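You operate a simulated robot arm through the tools that you are given. There is no shell and no other tool. Be economical: measure what you need, move in short steps, check, and stop when the job is done.

The job below is to be done with a simulated robot arm. You get a single attempt, and the scene is never put back.

TASK
Put the number card that says "7" from the top of the cream work bench on the shelf of the white side table and the number card that says "3" on the top of the steel front shelf. Put the yellow round weight from the top of the cream work bench on the front of the low table and the purple round weight on the top of the white side table. Fetch the short cardboard tube and set it on top of the yellow ink tub. Put the orange card stack from the top of the cream work bench on the shelf of the white side table and the green card stack on the front of the sign bench. The order is free.

Only the result counts: the job must be done as asked and must still hold three seconds after the hand-in. Knocking over, shifting, dropping, spilling or breaking anything else fails it.

THE ROBOT
A 7-joint arm with a two-finger parallel gripper on a trunk, on a base that drives. Base frame: it is fixed to the floor where the robot stands at the start and does not move with it; the origin is under the middle of the robot, x ahead of it, y to its left, z up; the surface under the hand at the start is at about z = 84. Units: cm, degrees, N and s.
With the tool pointing down near the work surface it reaches from about 38 to 80 cm from the robot's upright axis, wherever it stands. Its first joint turns from -143.0 to 143.0 degrees. Places, roughly: card stack [75, -200, 75]; front of the low table (64x12 cm) [-308, -332, 44]; front of the sign bench (192x22 cm) [-158, -320, 86]; number card [50, 0, 75]; round weight [25, -75, 75]; shelf of the white side table [-240, 90, 30]; short cardboard tube (6x6x5 cm) [30, -130, 90]; top of the steel front shelf [-230, 210, 90]; top of the white side table [-240, 90, 90]; yellow ink tub [25, -175, 100]. Payload 3 kg.
The TCP is the grasp point between the finger pads, 3 cm short of the fingertips. In the tool frame z runs along the fingers and y along their closing line. Largest opening 11 cm; finger width 2, thickness 1; the body of the gripper, 4.8 by 11.2 cm, starts 5.5 cm behind the TCP.
Orientation is told as [roll, pitch, yaw] about the base's x, y, z axes, in that order, counted from this pose: with the fingers straight down and closing along the base's y, the tool's x points along the base's -x, its y along +y and its z along -z.

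THE INTERFACE
- The arm moves only by the tool jog_arm. Its argument "rows" is a list of rows, each a list of 7 numbers: the finger opening in cm, from 0 to 11, then the shift along the tool's x, y, z in cm, then the turn, a rotation vector about the tool's x, y, z in degrees. In form: [[claw, tx, ty, tz, ax, ay, az], ...]. A call has 1 to 8 rows; each row is the pose to reach, as a shift and turn from the pose commanded when the call began, along the tool's axes at that moment. Rows are played at 5 a second. More than 5 cm and 8.6 degrees between two rows, or a gripper value outside its range, and nothing of the call is played. A pose out of reach is approached as far as the arm can. The call stops where the force on the tool passes 40 N (or 10 N more than at its start, if that is more) or the arm is blocked; 0.2 s more then pass. The fingers move at their own pace (about 15.3 cm/s each) and stop on an object; they squeeze with about 41 N. The grip force told is the motor's: it shows also when the fingers shut on nothing. Time passes only in rows, and 0.2 s behind the last, so rows that repeat a pose let the fingers close. The reply holds the time, the measured pose of the TCP, the force on the tool along the base axes, the opening and the grip force, in the units named above and with some noise, with the torque about the TCP (base axes, N m) and any sound that the robot's microphone picked up.
- Cameras (640 x 400 px; columns grow to the right, rows downward): "scene" is now at [36.73, -53.57, 123.64]; the picture's right is [0.00, -0.17, 0.99], its down [-0.42, 0.89, 0.15] and it looks along [-0.91, -0.41, -0.07] (base axes); focal length 214 px, centre (320, 200). "wrist" rides on the gripper at [7.2, 1.7, -10.3] in the tool frame; the picture's right is [-0.23, 0.97, 0.00], its down [-0.76, -0.18, -0.62] and it looks along [-0.61, -0.14, 0.78] (tool axes); focal length 222 px, centre (320, 200). There is no depth. A picture from a camera that has moved, and an enlarged one, comes with that camera's place and axes in the base frame and with its lens.
- capture(camera): a new picture of that camera. No time passes.
- move_column(by): slides the trunk up (or, below 0, down) by that many cm; the arm and the scene camera ride with it, the base frame stays. It gives what a move gives, with no picture.
- base_move(legs): drives the robot by 1 to 6 legs, each [ahead, turn to the left] in cm and degrees, along the robot's own axes; the way and the turn of a leg run together, so that a leg with both is an arc; at most 150 cm and 180 degrees a leg. The arm and the cameras ride along, it lands a little off, and it stops where it bumps. It gives what a move gives.
- head_to(pan, tilt): turns the head with the scene camera to pan (to the left, within 80 degrees either way) and tilt (down, from -29 to 69), counted from straight ahead of the robot. It gives what a move gives.
- close_up(camera, box): a new picture of the part [left, top, right, bottom] of that camera's present view, enlarged. No time passes.
- close_job(): hands the job in; it is judged then, once.

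Work in short steps. Places have to be worked out from the pictures, the camera data and where the tool is seen: move nearer, look again, correct. Check each grasp and each placing, and mend what went wrong. You have 207 turns and 200 pictures in all, those below and enlarged ones among them. Open the gripper and draw the arm clear of the work before you hand the job in, unless the task says otherwise; then end with one line.

The tools are called as a command line: name --pt "numbers of a row" for each row, then --argument value for the rest, lists and objects as JSON in quotes. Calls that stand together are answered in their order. jog_arm: Moves the arm, as the interface text tells. Its arguments: {"type":"object","properties":{"rows":{"type":"array","items":{"type":"array","items":{"type":"number"}}}},"required":["rows"]} The other tools are called the same way: move_column (by) slides the trunk up or down; base_move (legs) drives the base; head_to (pan, tilt) turns the head that bears the scene camera; capture (camera) takes a picture; close_up (camera, box) takes an enlarged picture of a part of a camera's view; close_job () hands the job in.

At the start:

```text
t: 0.0
tcp_pos: [35.44, -47.6, 111.61]
orientation: [0.1, 0.0, 0.4]
force: [0.1, 0.1, -0.1]
ft_torque: [-0.06, 0.01, 0.0]
opening: 10.98
gripper_force: 0.0
trunk travel left (down, up): [-32.5, 16.5]
robot x, y, heading: [-0.23, -0.27, -0.1]
head pan, tilt: [-80.2, 65.5]
```

scene: 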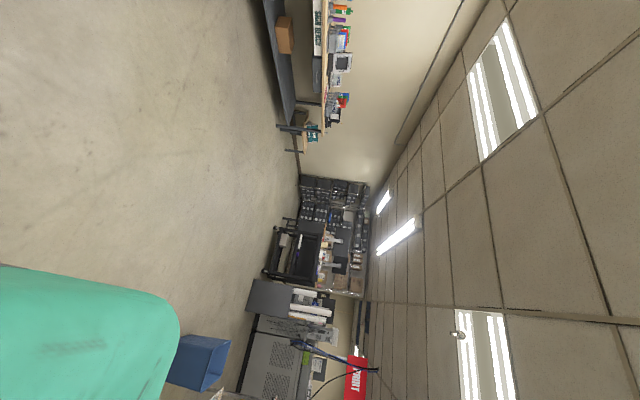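
wrist: 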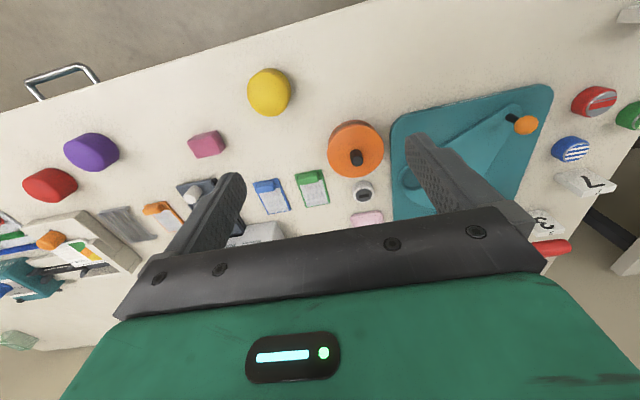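

The scene camera is looking sideways; I'll point the head straight ahead and down to find out how it behaves.

head_to --pan -45 --tilt 35

capture --camera "scene"

capture --camera "wrist"

```text
t: 1.0
tcp_pos: [35.28, -47.7, 111.68]
orientation: [0.0, 0.0, 0.2]
force: [-0.8, 0.1, -0.1]
ft_torque: [0.01, -0.02, 0.01]
opening: 10.99
gripper_force: 0.0
trunk travel left (down, up): [-32.5, 16.5]
robot x, y, heading: [-0.17, -0.39, 0.3]
head pan, tilt: [-45.0, 35.0]
```

```text
197 pictures are left
camera scene: at [40.76, -53.87, 118.49], right [0.0, -0.71, 0.71], down [-0.82, 0.4, 0.41], along [-0.57, -0.58, -0.58], focal length 214 px, centre (320, 200)
```

scene: 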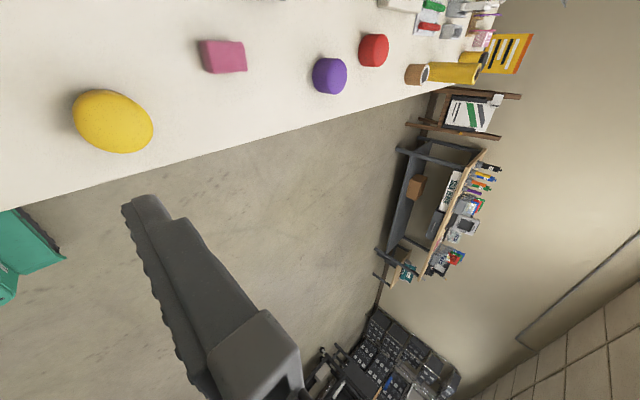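

```text
196 pictures are left
camera wrist: at [28.1, -45.95, 122.05], right [0.22, 0.97, 0.0], down [0.76, -0.17, 0.62], along [0.61, -0.14, -0.78], focal length 222 px, centre (320, 200)
```

wrist: 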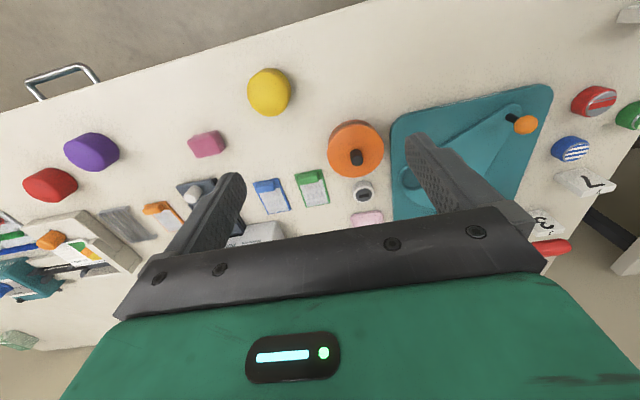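

The camera data check out against each other (yellow weight near [35,-56]); "straight ahead" of the head seems to be pointing down here. I test pan 0, tilt 0.

head_to --pan 0 --tilt 0

capture --camera "scene"

```text
t: 2.1
tcp_pos: [35.25, -47.55, 111.65]
orientation: [0.0, 0.0, 0.3]
force: [-0.2, 0.6, -0.2]
ft_torque: [0.02, 0.01, 0.0]
opening: 11.0
gripper_force: 0.0
trunk travel left (down, up): [-32.5, 16.5]
robot x, y, heading: [-0.08, -0.36, -0.3]
head pan, tilt: [0.0, 0.0]
```

```text
195 pictures are left
camera scene: at [46.35, -47.62, 115.7], right [0.0, -1.0, 0.0], down [-1.0, 0.0, 0.0], along [0.0, 0.0, -1.0], focal length 214 px, centre (320, 200)
```

scene: 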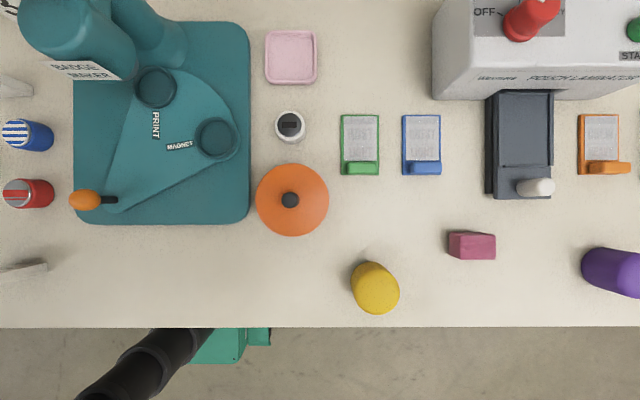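

Bench top is z≈84 and the scene camera looks straight down at pan/tilt 0. I look toward the number cards (left) and toward the tube/tub end (right).

head_to --pan 45 --tilt 0

capture --camera "scene"

head_to --pan -50 --tilt 0

capture --camera "scene"

```text
t: 3.2
tcp_pos: [35.34, -47.64, 111.77]
orientation: [0.0, -0.1, 0.3]
force: [0.4, 0.6, -0.5]
ft_torque: [-0.01, -0.02, 0.01]
opening: 11.01
gripper_force: 0.0
trunk travel left (down, up): [-32.5, 16.5]
robot x, y, heading: [-0.12, -0.26, 0.0]
head pan, tilt: [45.0, 0.0]
```

```text
194 pictures are left
camera scene: at [46.32, -41.25, 118.33], right [0.0, -0.71, -0.71], down [-1.0, 0.0, 0.0], along [0.0, 0.71, -0.71], focal length 214 px, centre (320, 200)
```

scene: 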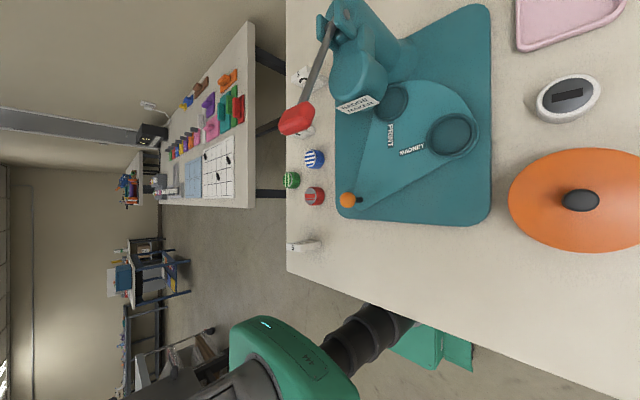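

```text
t: 5.0
tcp_pos: [35.54, -47.65, 111.7]
orientation: [0.0, -0.1, 0.3]
force: [-0.1, -0.5, -0.7]
ft_torque: [0.01, 0.0, 0.01]
opening: 11.02
gripper_force: 0.1
trunk travel left (down, up): [-32.5, 16.5]
robot x, y, heading: [0.05, -0.3, 0.2]
head pan, tilt: [-50.0, 0.0]
```

```text
193 pictures are left
camera scene: at [46.39, -54.5, 118.91], right [0.0, -0.64, 0.77], down [-1.0, 0.0, 0.0], along [0.0, -0.77, -0.64], focal length 214 px, centre (320, 200)
```

scene: 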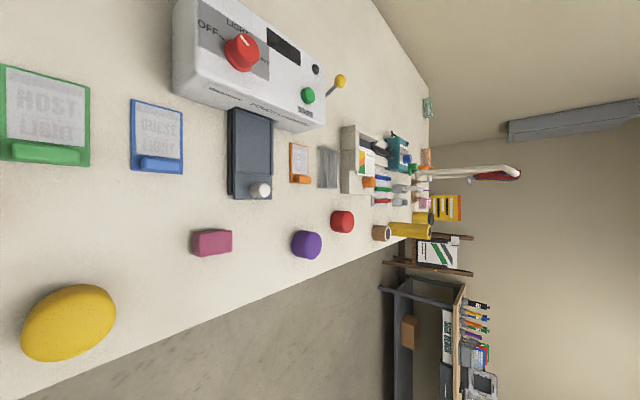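

I zoom on the weights/cards, and later on the number cards.

close_up --camera "scene" --box '[180, 100, 500, 300]'

close_up --camera "scene" --box '[360, 130, 500, 270]'

close_up --camera "wrist" --box '[500, 60, 640, 280]'

```text
2.00 times, centred on (340, 200) of scene
camera zoom: at [46.39, -54.5, 118.91], right [0.0, -0.64, 0.77], down [-1.0, 0.0, 0.0], along [0.0, -0.77, -0.64], focal length 429 px, centre (280, 200)
```

zoom: 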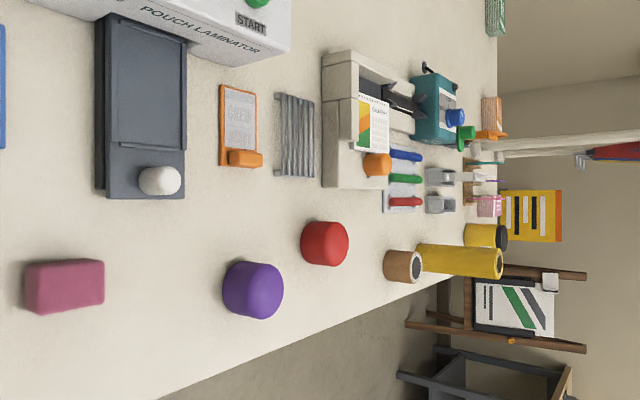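

```text
2.86 times, centred on (430, 200) of scene
camera zoom: at [46.39, -54.5, 118.91], right [0.0, -0.64, 0.77], down [-1.0, 0.0, 0.0], along [0.0, -0.77, -0.64], focal length 613 px, centre (6, 200)
```

zoom: 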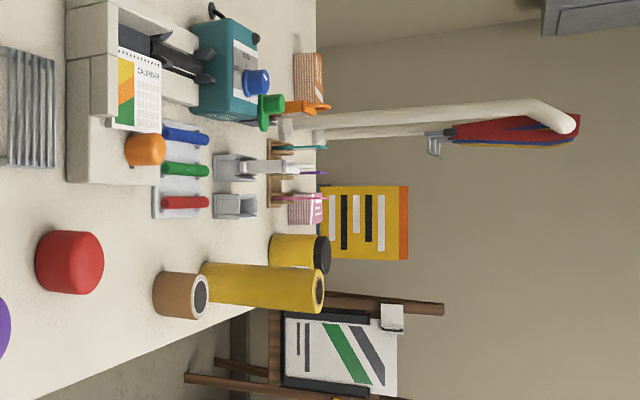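

```text
1.82 times, centred on (570, 170) of wrist
camera zoom: at [28.1, -45.95, 122.05], right [0.22, 0.97, 0.0], down [0.76, -0.17, 0.62], along [0.61, -0.14, -0.78], focal length 404 px, centre (-134, 254)
```

zoom: 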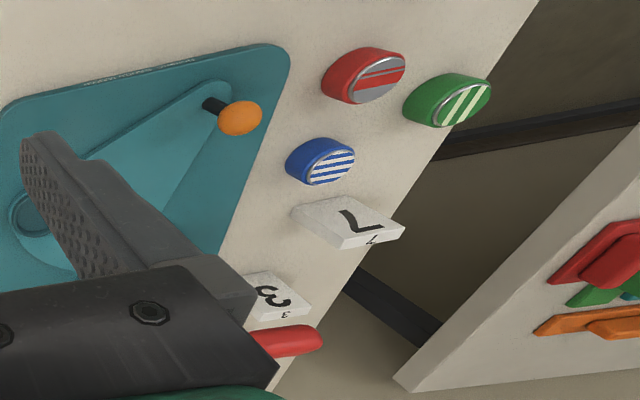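

Now I look around behind the robot to learn the room layout for driving.

head_to --pan 80 --tilt 60

capture --camera "scene"

head_to --pan 0 --tilt 68

capture --camera "scene"

```text
t: 7.1
tcp_pos: [35.36, -47.55, 111.65]
orientation: [0.0, -0.1, 0.3]
force: [0.0, 0.8, 0.3]
ft_torque: [0.0, 0.01, -0.01]
opening: 10.99
gripper_force: 0.0
trunk travel left (down, up): [-32.5, 16.5]
robot x, y, heading: [0.06, -0.08, -0.0]
head pan, tilt: [80.0, 60.0]
```

```text
189 pictures are left
camera scene: at [37.28, -41.09, 123.54], right [0.0, -0.17, -0.98], down [-0.5, -0.85, 0.15], along [-0.87, 0.49, -0.09], focal length 214 px, centre (320, 200)
```

scene: 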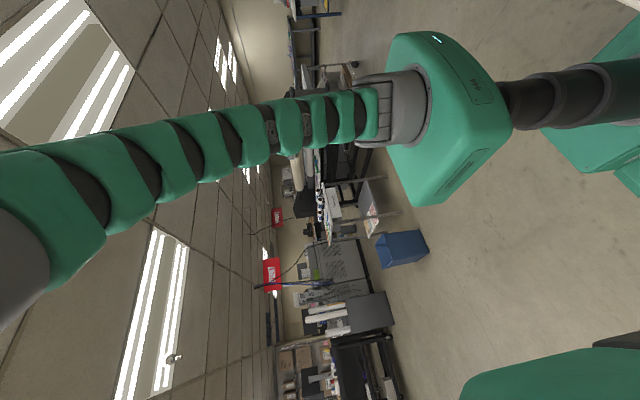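

```text
t: 8.6
tcp_pos: [35.29, -47.56, 111.71]
orientation: [0.1, 0.0, 0.3]
force: [0.5, -0.3, 0.5]
ft_torque: [-0.03, -0.01, 0.04]
opening: 10.99
gripper_force: 0.1
trunk travel left (down, up): [-32.5, 16.5]
robot x, y, heading: [-0.18, -0.2, -0.0]
head pan, tilt: [0.0, 68.0]
```

```text
188 pictures are left
camera scene: at [36.45, -47.65, 119.01], right [0.0, -1.0, 0.0], down [-0.37, 0.0, 0.93], along [-0.93, 0.0, -0.37], focal length 214 px, centre (320, 200)
```

scene: 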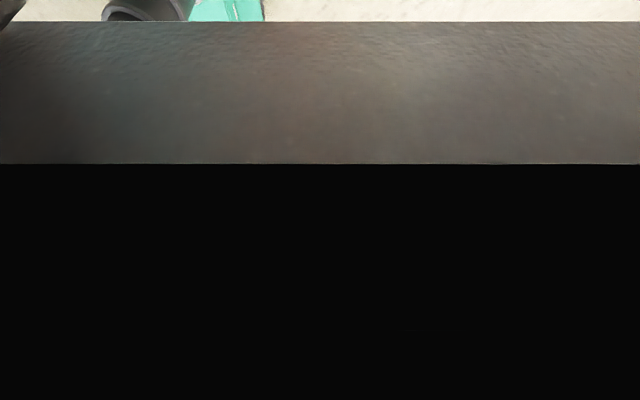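

The scene camera evidently rides at the hand. I estimate the tube at ≈[35,-127] and the tub around [37,-173]; I drive along the bench to [-15,-150], facing it.

base_move --legs '[[-15, 0], [0, -90], [145, 0], [0, 90]]'

head_to --pan 0 --tilt 0

capture --camera "scene"

capture --camera "wrist"

```text
t: 24.6
tcp_pos: [28.44, -191.24, 111.67]
orientation: [0.0, 0.1, 3.1]
force: [0.4, 0.9, 0.2]
ft_torque: [0.03, -0.04, -0.01]
opening: 10.98
gripper_force: 0.1
trunk travel left (down, up): [-32.5, 16.5]
robot x, y, heading: [-9.12, -151.12, 2.4]
head pan, tilt: [0.0, 68.0]
```

```text
t: 26.0
tcp_pos: [28.36, -191.23, 111.81]
orientation: [0.0, 0.0, 3.2]
force: [-0.6, 0.3, 0.0]
ft_torque: [0.0, 0.02, -0.01]
opening: 11.01
gripper_force: 0.1
trunk travel left (down, up): [-32.5, 16.5]
robot x, y, heading: [-8.98, -151.24, 2.4]
head pan, tilt: [0.0, 0.0]
```

```text
187 pictures are left
camera scene: at [39.43, -190.66, 115.76], right [0.06, -1.0, 0.0], down [-1.0, -0.06, 0.0], along [0.0, 0.0, -1.0], focal length 214 px, centre (320, 200)
```

scene: 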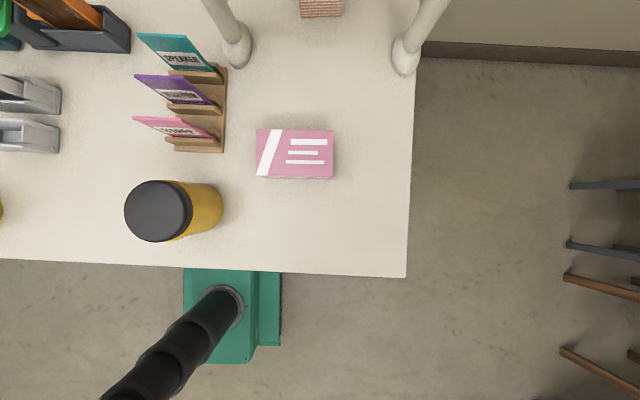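

```text
186 pictures are left
camera wrist: at [21.13, -189.95, 122.11], right [0.17, 0.99, 0.0], down [0.77, -0.13, 0.62], along [0.61, -0.11, -0.78], focal length 222 px, centre (320, 200)
```

wrist: 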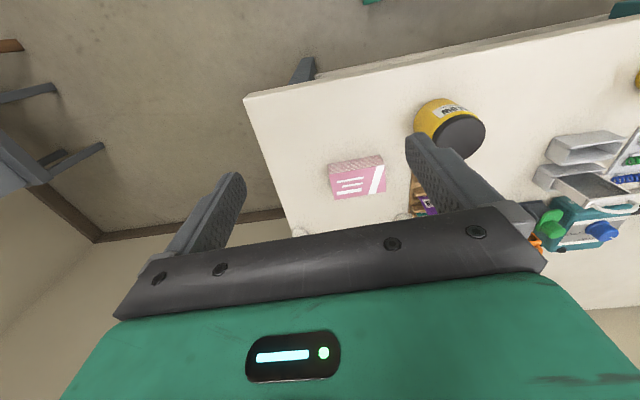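

The tub (black lid) is at ≈[37.2,-173.5], lid at z≈94, ~7 cm wide. Now I slide the hand toward the tube at ≈[35,-127].

jog_arm --pt "11 -1 4.8 0 0 0 0" --pt "11 -2 9.6 0 0 0 0" --pt "11 -3 14.4 0 0 0 0" --pt "11 -4 19.2 0 0 0 0" --pt "11 -5 24 0 0 0 0" --pt "11 -6 28.8 0 0 0 0" --pt "11 -7 33.6 0 0 0 0" --pt "11 -7 38.4 0 0 0 0"

capture --camera "scene"

capture --camera "wrist"

```text
t: 27.8
tcp_pos: [33.28, -152.42, 111.93]
orientation: [0.0, 0.0, 3.2]
force: [-0.2, -0.9, 0.1]
ft_torque: [-0.01, 0.01, -0.01]
opening: 10.97
gripper_force: 0.1
trunk travel left (down, up): [-32.5, 16.5]
robot x, y, heading: [-9.53, -151.15, 2.5]
head pan, tilt: [0.0, 0.0]
```

```text
185 pictures are left
camera scene: at [44.29, -151.85, 115.91], right [0.06, -1.0, 0.0], down [-1.0, -0.06, 0.0], along [0.0, 0.0, -1.0], focal length 214 px, centre (320, 200)
```

scene: 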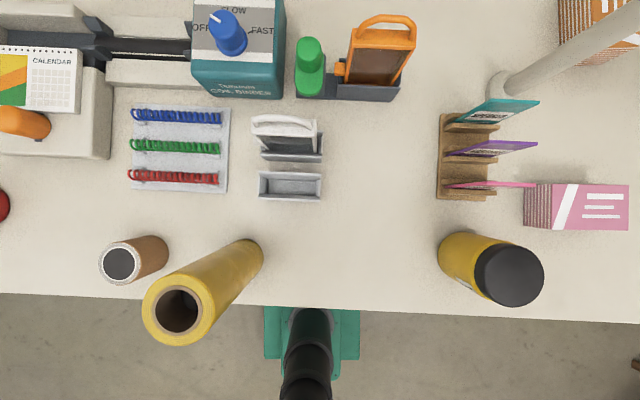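

```text
184 pictures are left
camera wrist: at [25.98, -151.13, 122.25], right [0.17, 0.98, 0.0], down [0.77, -0.14, 0.62], along [0.61, -0.11, -0.78], focal length 222 px, centre (320, 200)
```

wrist: 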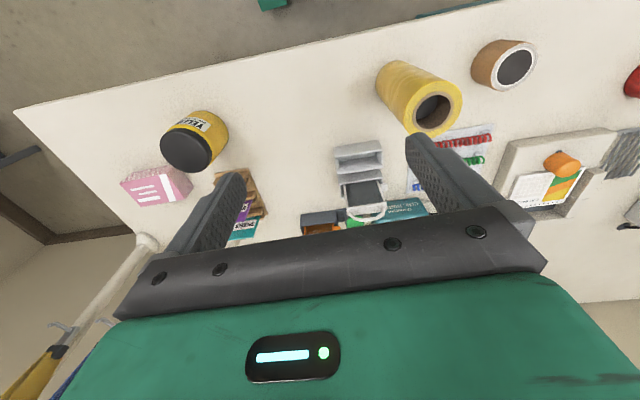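

Tube (brown, hollow) is at ≈[34.6,-127.1], top z≈89; tub at ≈[37.3,-173], top ≈92.3. I go above the tube and partly down, then verify.

jog_arm --pt "9 -0.5 5 0 0 0 0" --pt "9 -1 10 0 0 0 0" --pt "9 -1.6 15 0 0 0 0" --pt "9 -2.2 20 0 0 0 0" --pt "9 -2.7 25.2 0 0 0 0" --pt "9 -2.7 25.2 5 0 0 0" --pt "9 -2.7 25.2 10 0 0 0" --pt "9 -2.7 25.2 14 0 0 0"

capture --camera "wrist"

head_to --pan 0 --tilt 40

capture --camera "scene"

```text
refused: row 1 steps farther than a row can; nothing moved
```

```text
183 pictures are left
camera wrist: at [25.98, -151.13, 122.25], right [0.17, 0.98, 0.0], down [0.77, -0.14, 0.62], along [0.61, -0.11, -0.78], focal length 222 px, centre (320, 200)
```

wrist: 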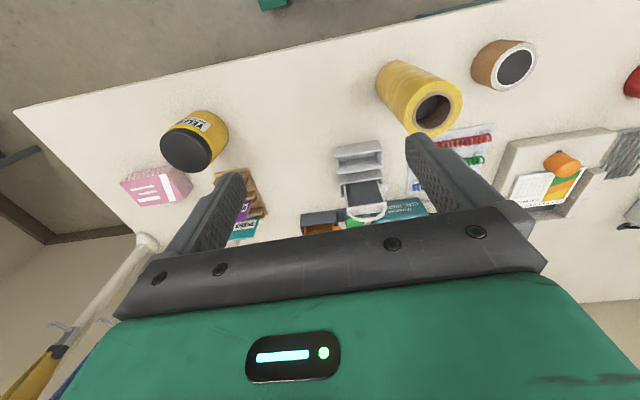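

```text
t: 28.9
tcp_pos: [33.28, -152.55, 111.84]
orientation: [-0.1, 0.1, 3.1]
force: [0.1, 0.4, 0.8]
ft_torque: [0.01, -0.02, 0.0]
opening: 10.99
gripper_force: 0.1
trunk travel left (down, up): [-32.5, 16.5]
robot x, y, heading: [-8.71, -150.82, 2.6]
head pan, tilt: [0.0, 40.0]
```

```text
182 pictures are left
camera scene: at [37.94, -152.24, 116.41], right [0.06, -1.0, 0.0], down [-0.77, -0.04, 0.64], along [-0.64, -0.04, -0.77], focal length 214 px, centre (320, 200)
```

scene: 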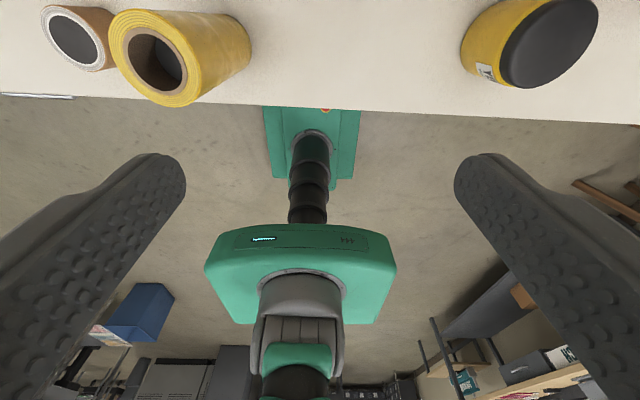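

The step was a bit too long; I repeat with shorter rows.

jog_arm --pt "9 -0.5 4.5 0 0 0 0" --pt "9 -1 9 0 0 0 0" --pt "9 -1.6 13.5 0 0 0 0" --pt "9 -2.2 18 0 0 0 0" --pt "9 -2.5 22 0 0 0 0" --pt "9 -2.7 25.2 3 0 0 0" --pt "9 -2.7 25.2 8 0 0 0" --pt "9 -2.7 25.2 13 0 0 0"

capture --camera "wrist"

capture --camera "scene"

```text
t: 30.7
tcp_pos: [34.3, -127.05, 98.84]
orientation: [0.1, -0.1, 3.2]
force: [0.6, 0.9, -0.7]
ft_torque: [0.02, 0.0, 0.02]
opening: 8.98
gripper_force: 0.1
trunk travel left (down, up): [-32.5, 16.5]
robot x, y, heading: [-8.24, -151.13, 2.4]
head pan, tilt: [0.0, 40.0]
```

```text
181 pictures are left
camera wrist: at [26.95, -125.64, 109.24], right [0.17, 0.99, 0.0], down [0.77, -0.14, 0.62], along [0.62, -0.11, -0.78], focal length 222 px, centre (320, 200)
```

wrist: 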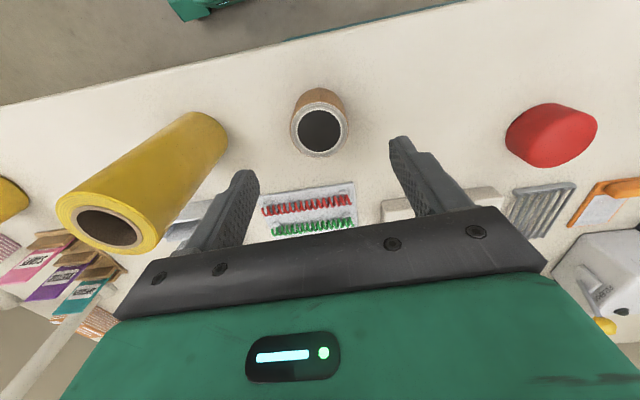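

```text
180 pictures are left
camera scene: at [38.92, -126.7, 103.42], right [0.06, -1.0, 0.0], down [-0.77, -0.04, 0.64], along [-0.64, -0.04, -0.77], focal length 214 px, centre (320, 200)
```

scene: 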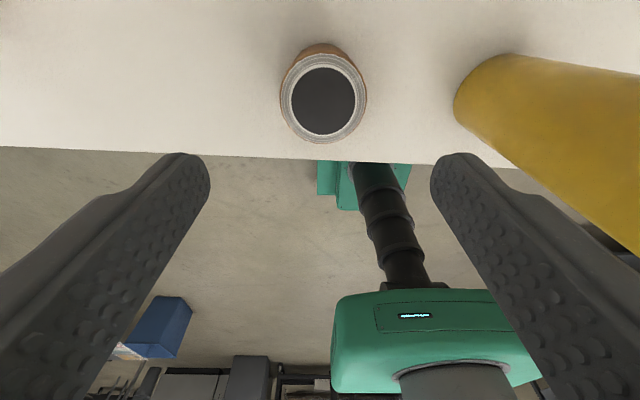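

Aligned within 0.6 cm; I shift +0.6 in x, descend to z≈87.8 and close on the tube.

jog_arm --pt "8 -0.6 0 4 0 0 0" --pt "8 -0.6 0 8 0 0 0" --pt "8 -0.6 0 11 0 0 0" --pt "4 -0.6 0 11 0 0 0" --pt "4 -0.6 0 11 0 0 0" --pt "4 -0.6 0 11 0 0 0" --pt "4 -0.6 0 11 0 0 0"

capture --camera "scene"

```text
t: 32.3
tcp_pos: [35.08, -126.99, 87.73]
orientation: [0.0, -0.1, 3.2]
force: [-0.4, -0.6, 0.2]
ft_torque: [-0.01, -0.02, -0.02]
opening: 5.44
gripper_force: 41.4
trunk travel left (down, up): [-32.5, 16.5]
robot x, y, heading: [-9.21, -151.17, 2.5]
head pan, tilt: [0.0, 40.0]
```

```text
179 pictures are left
camera scene: at [39.65, -126.77, 92.25], right [0.06, -1.0, 0.0], down [-0.76, -0.04, 0.64], along [-0.64, -0.04, -0.77], focal length 214 px, centre (320, 200)
```

scene: 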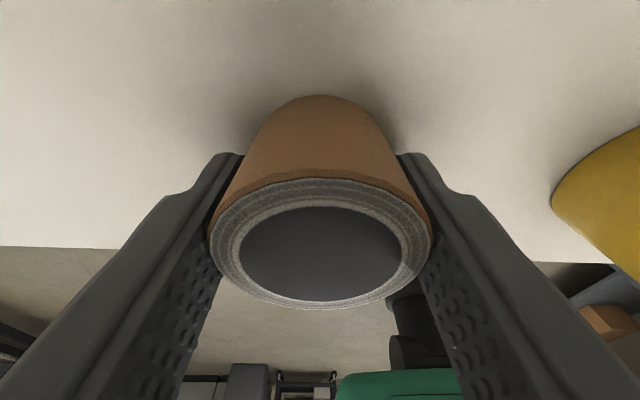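

The tube is held. I lift 20 cm and travel toward the tub above everything.

jog_arm --pt "4 0 0 -5 0 0 0" --pt "4 0 0 -10 0 0 0" --pt "4 0 0 -15 0 0 0" --pt "4 0 0 -20 0 0 0" --pt "4 0 -4.5 -20 0 0 0" --pt "4 0 -9 -20 0 0 0" --pt "4 0 -13.5 -20 0 0 0" --pt "4 0 -18 -20 0 0 0"

jog_arm --pt "4 0 -4.5 0 0 0 0" --pt "4 0 -9 0 0 0 0" --pt "4 0 -13.5 0 0 0 0" --pt "4 0 -18 0 0 0 0" --pt "4 0.2 -22.5 0 0 0 0" --pt "4 0.4 -27 0 0 0 0" --pt "4 0.4 -28 0 0 0 0"

capture --camera "scene"

capture --camera "wrist"

```text
t: 34.1
tcp_pos: [36.26, -145.27, 107.73]
orientation: [-0.2, 0.0, 3.3]
force: [-0.5, 0.3, -0.5]
ft_torque: [-0.06, 0.01, 0.01]
opening: 5.43
gripper_force: 41.0
trunk travel left (down, up): [-32.5, 16.5]
robot x, y, heading: [-9.22, -151.16, 2.5]
head pan, tilt: [0.0, 40.0]
```

```text
t: 35.7
tcp_pos: [37.32, -173.22, 107.72]
orientation: [0.0, 0.0, 3.2]
force: [-0.5, -0.2, 0.2]
ft_torque: [0.01, -0.04, 0.0]
opening: 5.43
gripper_force: 41.1
trunk travel left (down, up): [-32.5, 16.5]
robot x, y, heading: [-9.12, -150.96, 2.5]
head pan, tilt: [0.0, 40.0]
```

```text
178 pictures are left
camera scene: at [41.85, -172.92, 112.2], right [0.06, -1.0, 0.0], down [-0.76, -0.04, 0.64], along [-0.64, -0.04, -0.77], focal length 214 px, centre (320, 200)
```

scene: 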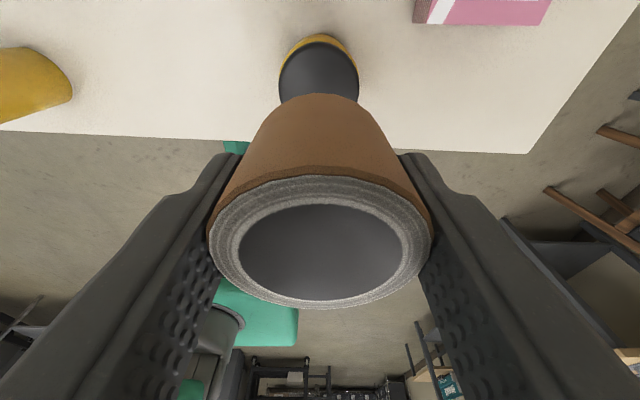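

```text
177 pictures are left
camera wrist: at [29.9, -171.84, 118.05], right [0.17, 0.99, 0.0], down [0.77, -0.13, 0.62], along [0.61, -0.11, -0.78], focal length 222 px, centre (320, 200)
```

wrist: 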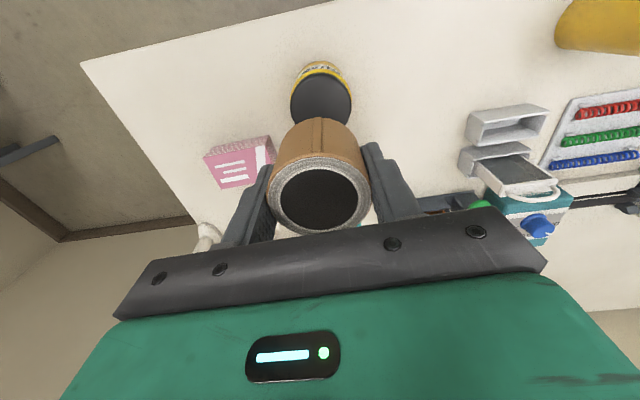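

Aligned with the lid in both views. I descend slowly until contact, expected at TCP z≈96.

jog_arm --pt "4 0 0 4 0 0 0" --pt "4 0 0 8 0 0 0" --pt "4 0 0 10 0 0 0"

capture --camera "scene"

capture --camera "wrist"

```text
t: 36.5
tcp_pos: [37.19, -173.02, 97.41]
orientation: [0.0, 0.0, 3.2]
force: [-0.2, -0.8, -0.6]
ft_torque: [-0.03, 0.0, 0.01]
opening: 5.43
gripper_force: 40.7
trunk travel left (down, up): [-32.5, 16.5]
robot x, y, heading: [-8.77, -150.99, 2.7]
head pan, tilt: [0.0, 40.0]
```

```text
176 pictures are left
camera scene: at [41.87, -172.81, 101.95], right [0.06, -1.0, 0.0], down [-0.76, -0.04, 0.64], along [-0.64, -0.04, -0.77], focal length 214 px, centre (320, 200)
```

scene: 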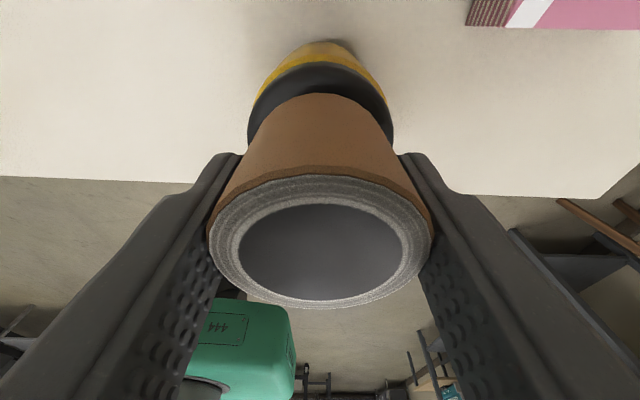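

```text
175 pictures are left
camera wrist: at [29.92, -171.74, 107.79], right [0.17, 0.99, 0.0], down [0.77, -0.13, 0.62], along [0.61, -0.11, -0.78], focal length 222 px, centre (320, 200)
```

wrist: 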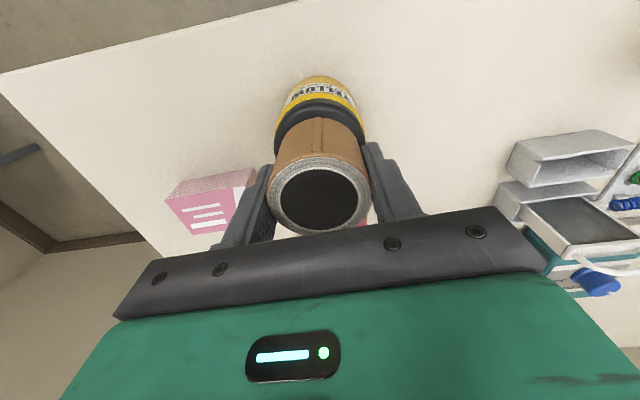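

Still centred; I lower in fine steps watching force.

jog_arm --pt "4 0 0 0.4 0 0 0" --pt "4 0 0 0.8 0 0 0" --pt "4 0 0 1.1 0 0 0"

```text
t: 37.3
tcp_pos: [37.24, -173.06, 96.68]
orientation: [0.0, 0.0, 3.2]
force: [-0.7, 0.7, 6.8]
ft_torque: [0.09, 0.06, -0.01]
opening: 5.4
gripper_force: 41.0
trunk travel left (down, up): [-32.5, 16.5]
robot x, y, heading: [-9.24, -151.14, 2.5]
head pan, tilt: [0.0, 40.0]
```

Contact (6.8 N) at z≈96.7. I open and lift away.

jog_arm --pt "6.5 0 0 0 0 0 0" --pt "8 0 0 0 0 0 0" --pt "8.5 0 0 -0.5 0 0 0" --pt "9 0 0 -4 0 0 0" --pt "9 0 0 -8 0 0 0" --pt "9 0 0 -12 0 0 0"

capture --camera "scene"

capture --camera "wrist"

```text
t: 38.7
tcp_pos: [37.36, -173.21, 108.62]
orientation: [-0.1, 0.1, 3.3]
force: [0.1, -0.3, -0.1]
ft_torque: [0.01, 0.03, -0.01]
opening: 9.0
gripper_force: 0.0
trunk travel left (down, up): [-32.5, 16.5]
robot x, y, heading: [-8.8, -151.2, 2.7]
head pan, tilt: [0.0, 40.0]
```

```text
174 pictures are left
camera scene: at [41.91, -172.94, 113.14], right [0.06, -1.0, 0.0], down [-0.76, -0.04, 0.64], along [-0.64, -0.04, -0.77], focal length 214 px, centre (320, 200)
```

scene: 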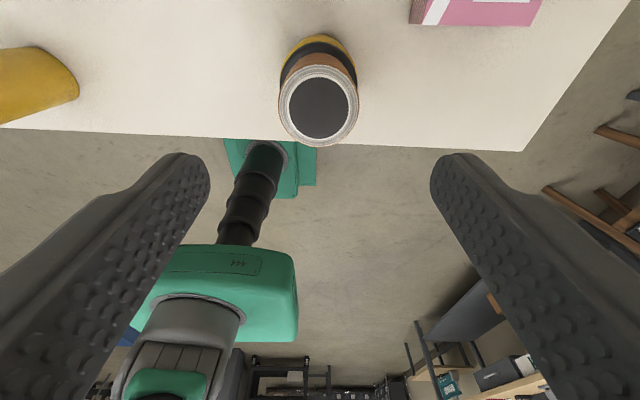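

```text
173 pictures are left
camera wrist: at [29.96, -171.86, 118.98], right [0.17, 0.99, 0.0], down [0.77, -0.13, 0.62], along [0.61, -0.11, -0.78], focal length 222 px, centre (320, 200)
```

wrist: 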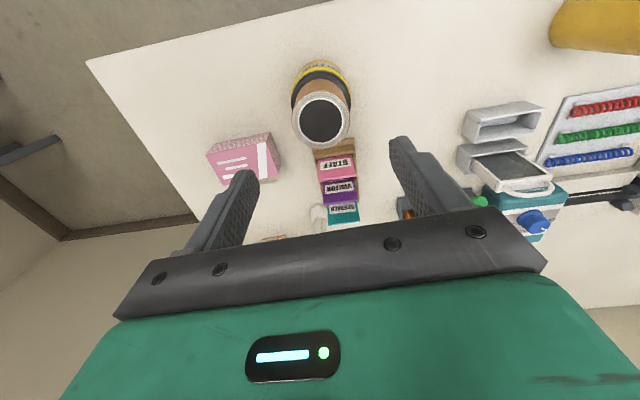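

Tube stands squarely on the tub. Now I raise a bit and drive back along the bench to about y=-73, near the weights and card stacks.

jog_arm --pt "9 0 0 -4 0 0 0" --pt "9 0 0 -8 0 0 0"

base_move --legs '[[0, -92.5], [-78, 0], [0, 90]]'

head_to --pan 0 --tilt 0

capture --camera "scene"

capture --camera "wrist"

```text
t: 39.3
tcp_pos: [37.38, -173.02, 116.64]
orientation: [0.0, 0.1, 3.2]
force: [0.5, -0.1, -0.7]
ft_torque: [0.01, -0.03, 0.01]
opening: 9.02
gripper_force: 0.0
trunk travel left (down, up): [-32.5, 16.5]
robot x, y, heading: [-9.21, -151.05, 2.7]
head pan, tilt: [0.0, 40.0]
```

```text
t: 51.4
tcp_pos: [36.94, -99.0, 116.45]
orientation: [0.0, 0.0, -2.1]
force: [0.4, 0.0, 0.4]
ft_torque: [0.04, 0.0, -0.01]
opening: 9.0
gripper_force: 0.0
trunk travel left (down, up): [-32.5, 16.5]
robot x, y, heading: [-7.8, -76.59, -3.1]
head pan, tilt: [0.0, 40.0]
```

```text
t: 52.5
tcp_pos: [36.77, -99.06, 116.5]
orientation: [0.0, 0.0, -2.0]
force: [0.5, -0.1, 0.2]
ft_torque: [-0.03, -0.01, 0.0]
opening: 9.01
gripper_force: 0.1
trunk travel left (down, up): [-32.5, 16.5]
robot x, y, heading: [-7.93, -76.6, -3.1]
head pan, tilt: [0.0, 0.0]
```

```text
172 pictures are left
camera scene: at [47.84, -99.42, 120.61], right [-0.04, -1.0, 0.0], down [-1.0, 0.04, 0.0], along [0.0, 0.0, -1.0], focal length 214 px, centre (320, 200)
```

scene: 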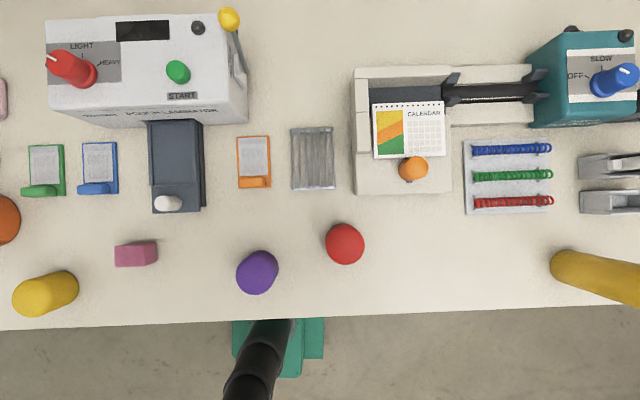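

```text
171 pictures are left
camera wrist: at [29.67, -97.03, 126.95], right [0.26, 0.97, 0.0], down [0.76, -0.2, 0.62], along [0.6, -0.16, -0.78], focal length 222 px, centre (320, 200)
```

wrist: 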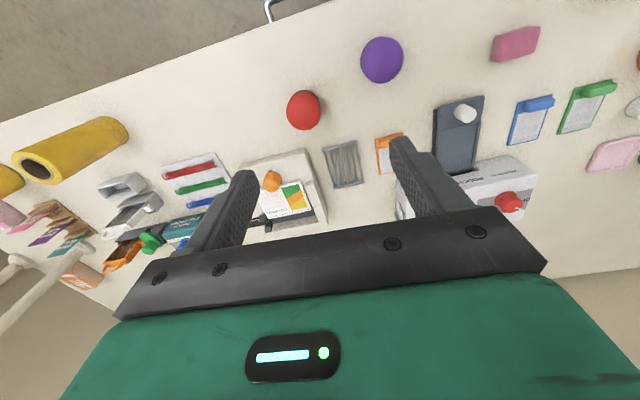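

Green stack ≈[54.5,-52.8], orange ≈[54.7,-88.5]. I take the green stack first (for the sign bench) and move the hand toward it.

jog_arm --pt "9 -1.5 4.6 0 0 0 0" --pt "9 -3 9.2 0 0 0 0" --pt "9 -4.5 13.8 0 0 0 0" --pt "9 -6 18.4 0 0 0 0" --pt "9 -7.5 23 0 0 0 0" --pt "9 -9 27.6 0 0 0 0" --pt "9 -10.5 32.2 0 0 0 0" --pt "9 -12 36.8 0 0 0 0"

jog_arm --pt "9 -1.5 3 3 0 0 0" --pt "9 -3 6 6 0 0 0" --pt "9 -4 9 9 0 0 0" --pt "9 -4 9 13 0 0 0"

head_to --pan 0 --tilt 30

capture --camera "scene"

capture --camera "wrist"

```text
t: 54.2
tcp_pos: [50.21, -62.52, 116.82]
orientation: [0.1, -0.1, -2.0]
force: [0.2, -0.6, -0.2]
ft_torque: [0.03, -0.01, -0.02]
opening: 8.99
gripper_force: 0.0
trunk travel left (down, up): [-32.5, 16.5]
robot x, y, heading: [-7.33, -76.68, -3.1]
head pan, tilt: [0.0, 0.0]
```

```text
t: 55.2
tcp_pos: [54.28, -53.82, 103.6]
orientation: [0.0, 0.1, -2.0]
force: [-0.1, 1.1, 0.2]
ft_torque: [0.03, 0.01, 0.03]
opening: 8.98
gripper_force: 0.1
trunk travel left (down, up): [-32.5, 16.5]
robot x, y, heading: [-7.54, -76.6, -2.9]
head pan, tilt: [0.0, 0.0]
```

```text
t: 56.2
tcp_pos: [54.31, -53.82, 103.63]
orientation: [0.0, 0.0, -1.9]
force: [0.8, -0.4, 0.2]
ft_torque: [0.06, 0.0, 0.0]
opening: 9.03
gripper_force: 0.0
trunk travel left (down, up): [-32.5, 16.5]
robot x, y, heading: [-7.94, -76.88, -2.8]
head pan, tilt: [0.0, 30.0]
```

```text
170 pictures are left
camera scene: at [60.56, -54.07, 107.62], right [-0.04, -1.0, 0.0], down [-0.87, 0.03, 0.5], along [-0.5, 0.02, -0.87], focal length 214 px, centre (320, 200)
```

scene: 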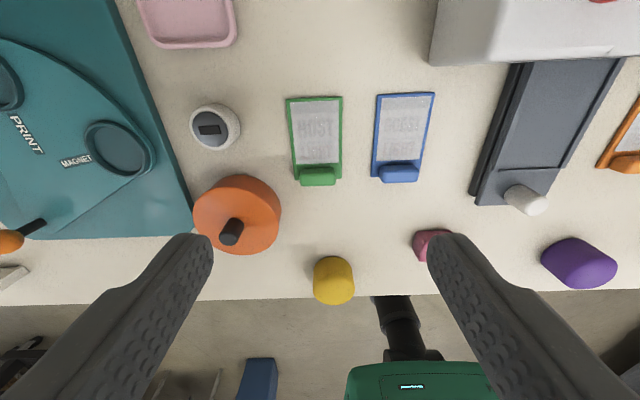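

```text
169 pictures are left
camera wrist: at [47.21, -51.85, 114.01], right [0.26, 0.97, 0.0], down [0.76, -0.2, 0.62], along [0.6, -0.16, -0.78], focal length 222 px, centre (320, 200)
```

wrist: 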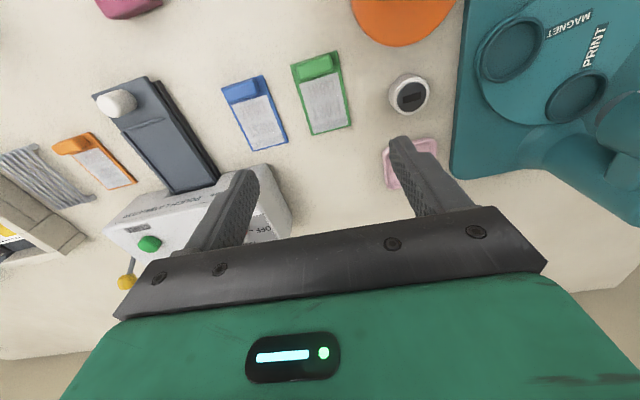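

I zoom in to judge the thickness and outline of the green stack.

close_up --camera "wrist" --box '[270, 30, 370, 150]'

close_up --camera "scene" --box '[260, 80, 400, 200]'

```text
3.33 times, centred on (320, 90) of wrist
camera zoom: at [47.21, -51.85, 114.01], right [0.26, 0.97, 0.0], down [0.76, -0.2, 0.62], along [0.6, -0.16, -0.78], focal length 740 px, centre (320, 567)
```

zoom: 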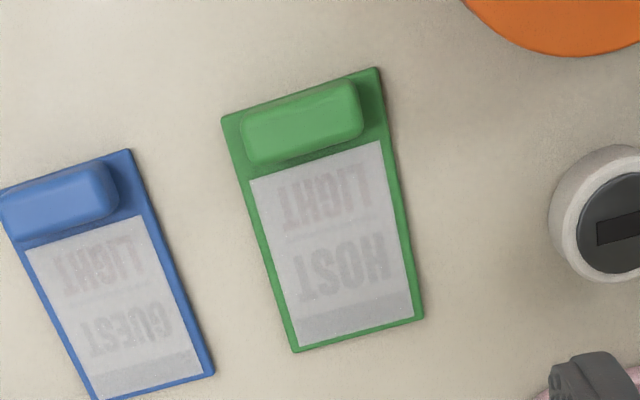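

```text
3.33 times, centred on (330, 140) of scene
camera zoom: at [60.56, -54.07, 107.62], right [-0.04, -1.0, 0.0], down [-0.87, 0.03, 0.5], along [-0.5, 0.02, -0.87], focal length 715 px, centre (287, 400)
```

zoom: 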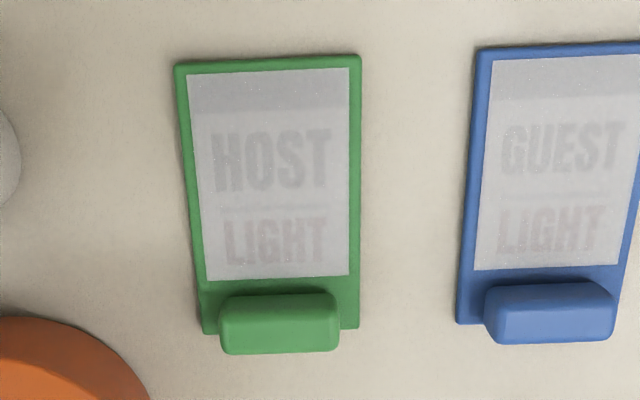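

These plates are badge holders ("HOST LIGHT"), not card stacks — the card stacks are the ribbed blocks near y≈-200. So from here I take the yellow weight first; I move the hand above it.

jog_arm --pt "9 4.5 -0.5 0 0 0 0" --pt "9 9 -1 0 0 0 0" --pt "9 13.5 -1.4 0 0 0 0" --pt "9 17.5 -1.8 0 0 0 0"

capture --camera "scene"

capture --camera "wrist"

```text
t: 57.2
tcp_pos: [36.86, -55.09, 103.44]
orientation: [0.0, 0.1, -2.1]
force: [0.8, -0.2, 0.3]
ft_torque: [0.0, 0.02, -0.02]
opening: 9.01
gripper_force: 0.1
trunk travel left (down, up): [-32.5, 16.5]
robot x, y, heading: [-7.29, -76.61, -3.2]
head pan, tilt: [0.0, 30.0]
```

```text
166 pictures are left
camera scene: at [42.93, -55.19, 107.4], right [-0.04, -1.0, 0.0], down [-0.86, 0.03, 0.5], along [-0.5, 0.02, -0.87], focal length 214 px, centre (320, 200)
```

scene: 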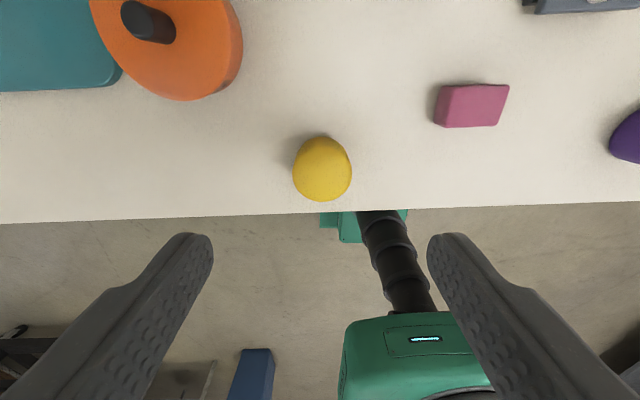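

```text
165 pictures are left
camera wrist: at [29.6, -52.96, 113.79], right [0.26, 0.97, 0.0], down [0.76, -0.2, 0.62], along [0.6, -0.16, -0.78], focal length 222 px, centre (320, 200)
```

wrist: 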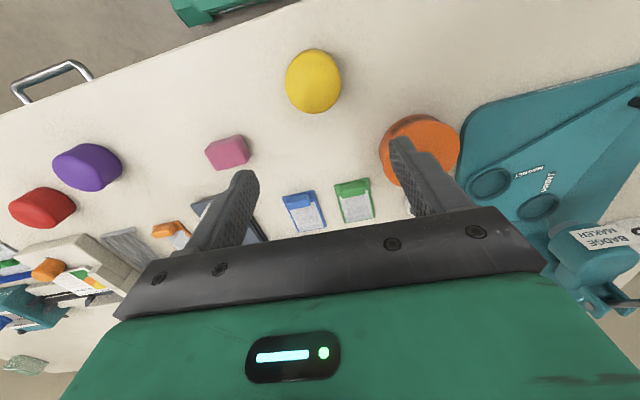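

Yellow weight: ≈[34.2,-55.0], ~6.2 cm wide, ~3.7 tall. I descend onto it and grip.

jog_arm --pt "9.5 2.6 -0.1 4 0 0 0" --pt "9.5 2.6 -0.1 8 0 0 0" --pt "9.5 2.6 -0.1 12 0 0 0" --pt "9.5 2.6 -0.1 15.9 0 0 0" --pt "4 2.6 -0.1 15.9 0 0 0" --pt "4 2.6 -0.1 15.9 0 0 0" --pt "4 2.6 -0.1 15.9 0 0 0" --pt "4 2.6 -0.1 15.9 0 0 0"

capture --camera "scene"

```text
t: 59.0
tcp_pos: [34.2, -54.82, 87.73]
orientation: [-0.1, 0.1, -2.1]
force: [0.2, -0.1, 0.2]
ft_torque: [-0.03, -0.01, 0.06]
opening: 5.86
gripper_force: 40.8
trunk travel left (down, up): [-32.5, 16.5]
robot x, y, heading: [-7.33, -76.48, -2.9]
head pan, tilt: [0.0, 30.0]
```

```text
164 pictures are left
camera scene: at [40.32, -55.06, 91.54], right [-0.04, -1.0, 0.0], down [-0.87, 0.03, 0.5], along [-0.5, 0.02, -0.87], focal length 214 px, centre (320, 200)
```

scene: 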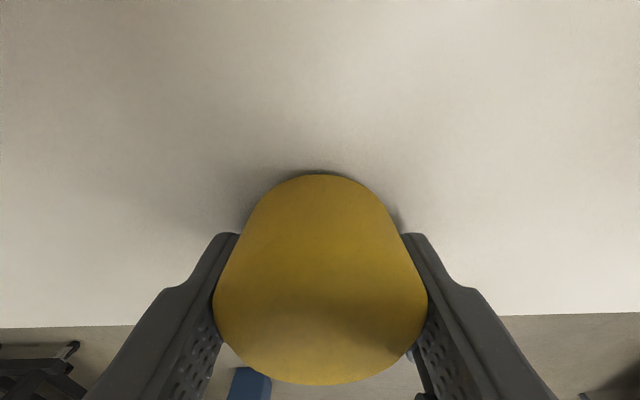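

Gripped (5.86 cm). I lift it and check.

jog_arm --pt "4 0 0 -4 0 0 0" --pt "4 0 0 -8 0 0 0" --pt "4 0 0 -12 0 0 0" --pt "4 0 0 -16 0 0 0" --pt "4 0 0 -20 0 0 0" --pt "4 0 0 -24 0 0 0"

capture --camera "scene"

head_to --pan -75 --tilt 45

capture --camera "scene"

```text
t: 60.4
tcp_pos: [34.04, -55.16, 111.84]
orientation: [0.0, 0.1, -2.0]
force: [-0.5, 0.4, -3.6]
ft_torque: [0.01, 0.0, 0.03]
opening: 5.85
gripper_force: 41.4
trunk travel left (down, up): [-32.5, 16.5]
robot x, y, heading: [-7.26, -76.38, -3.2]
head pan, tilt: [0.0, 30.0]
```

```text
163 pictures are left
camera scene: at [40.28, -55.32, 115.76], right [-0.04, -1.0, 0.0], down [-0.86, 0.03, 0.5], along [-0.5, 0.02, -0.87], focal length 214 px, centre (320, 200)
```

scene: 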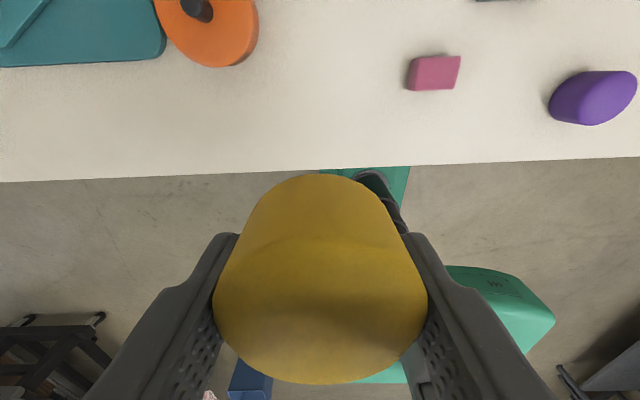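

```text
t: 61.9
tcp_pos: [34.07, -55.15, 111.71]
orientation: [-0.1, 0.0, -2.0]
force: [0.5, -0.7, -3.9]
ft_torque: [0.03, 0.03, 0.0]
opening: 5.86
gripper_force: 40.7
trunk travel left (down, up): [-32.5, 16.5]
robot x, y, heading: [-7.32, -76.18, -2.9]
head pan, tilt: [-75.0, 45.0]
```

```text
162 pictures are left
camera scene: at [37.75, -63.06, 122.68], right [-0.01, -0.26, 0.97], down [-0.68, 0.71, 0.18], along [-0.73, -0.66, -0.18], focal length 214 px, centre (320, 200)
```

scene: 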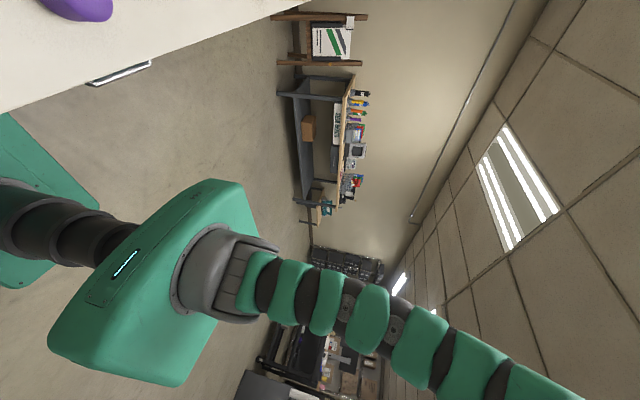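

Weight held (~4 N). I turn toward the low table and drive part of the way over open floor.

base_move --legs '[[0, -145.5], [150, 0], [100, 0]]'

head_to --pan 0 --tilt -29

capture --camera "scene"

capture --camera "wrist"

```text
t: 80.0
tcp_pos: [-234.04, -253.54, 111.84]
orientation: [-0.2, 0.0, -145.7]
force: [-0.9, -0.1, -2.8]
ft_torque: [0.04, 0.03, 0.01]
opening: 5.84
gripper_force: 41.0
trunk travel left (down, up): [-32.5, 16.5]
robot x, y, heading: [-213.46, -211.62, -146.8]
head pan, tilt: [-75.0, 45.0]
```

```text
t: 81.4
tcp_pos: [-234.05, -253.67, 111.88]
orientation: [0.0, 0.0, -145.7]
force: [-0.1, -0.4, -3.6]
ft_torque: [0.02, -0.01, -0.01]
opening: 5.85
gripper_force: 40.9
trunk travel left (down, up): [-32.5, 16.5]
robot x, y, heading: [-213.24, -211.57, -146.6]
head pan, tilt: [0.0, -28.6]
```

```text
161 pictures are left
camera scene: at [-246.45, -262.1, 118.14], right [-0.56, 0.83, 0.0], down [0.73, 0.49, -0.48], along [-0.4, -0.27, -0.88], focal length 214 px, centre (320, 200)
```

scene: 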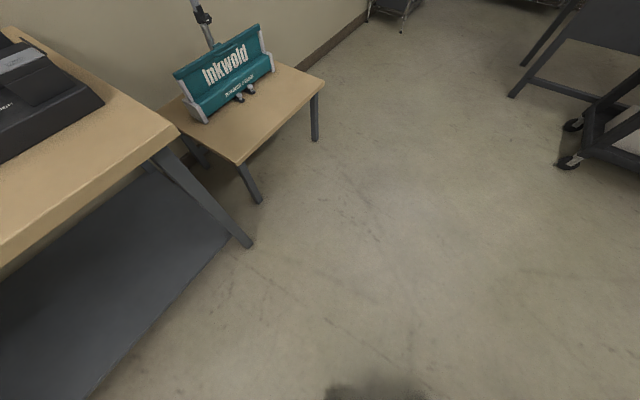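

```text
160 pictures are left
camera wrist: at [-227.1, -250.93, 122.19], right [0.36, -0.93, 0.0], down [-0.73, -0.28, 0.62], along [-0.58, -0.22, -0.78], focal length 222 px, centre (320, 200)
```

wrist: 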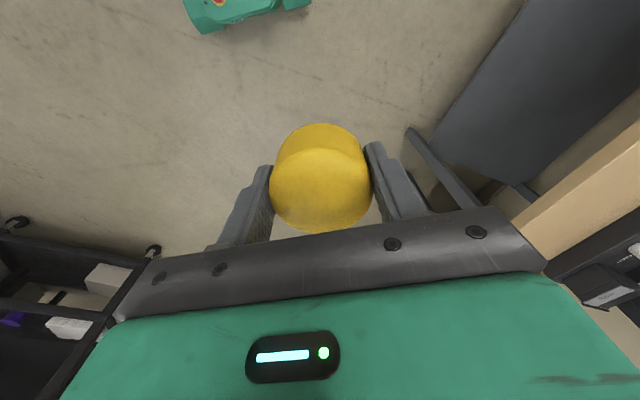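

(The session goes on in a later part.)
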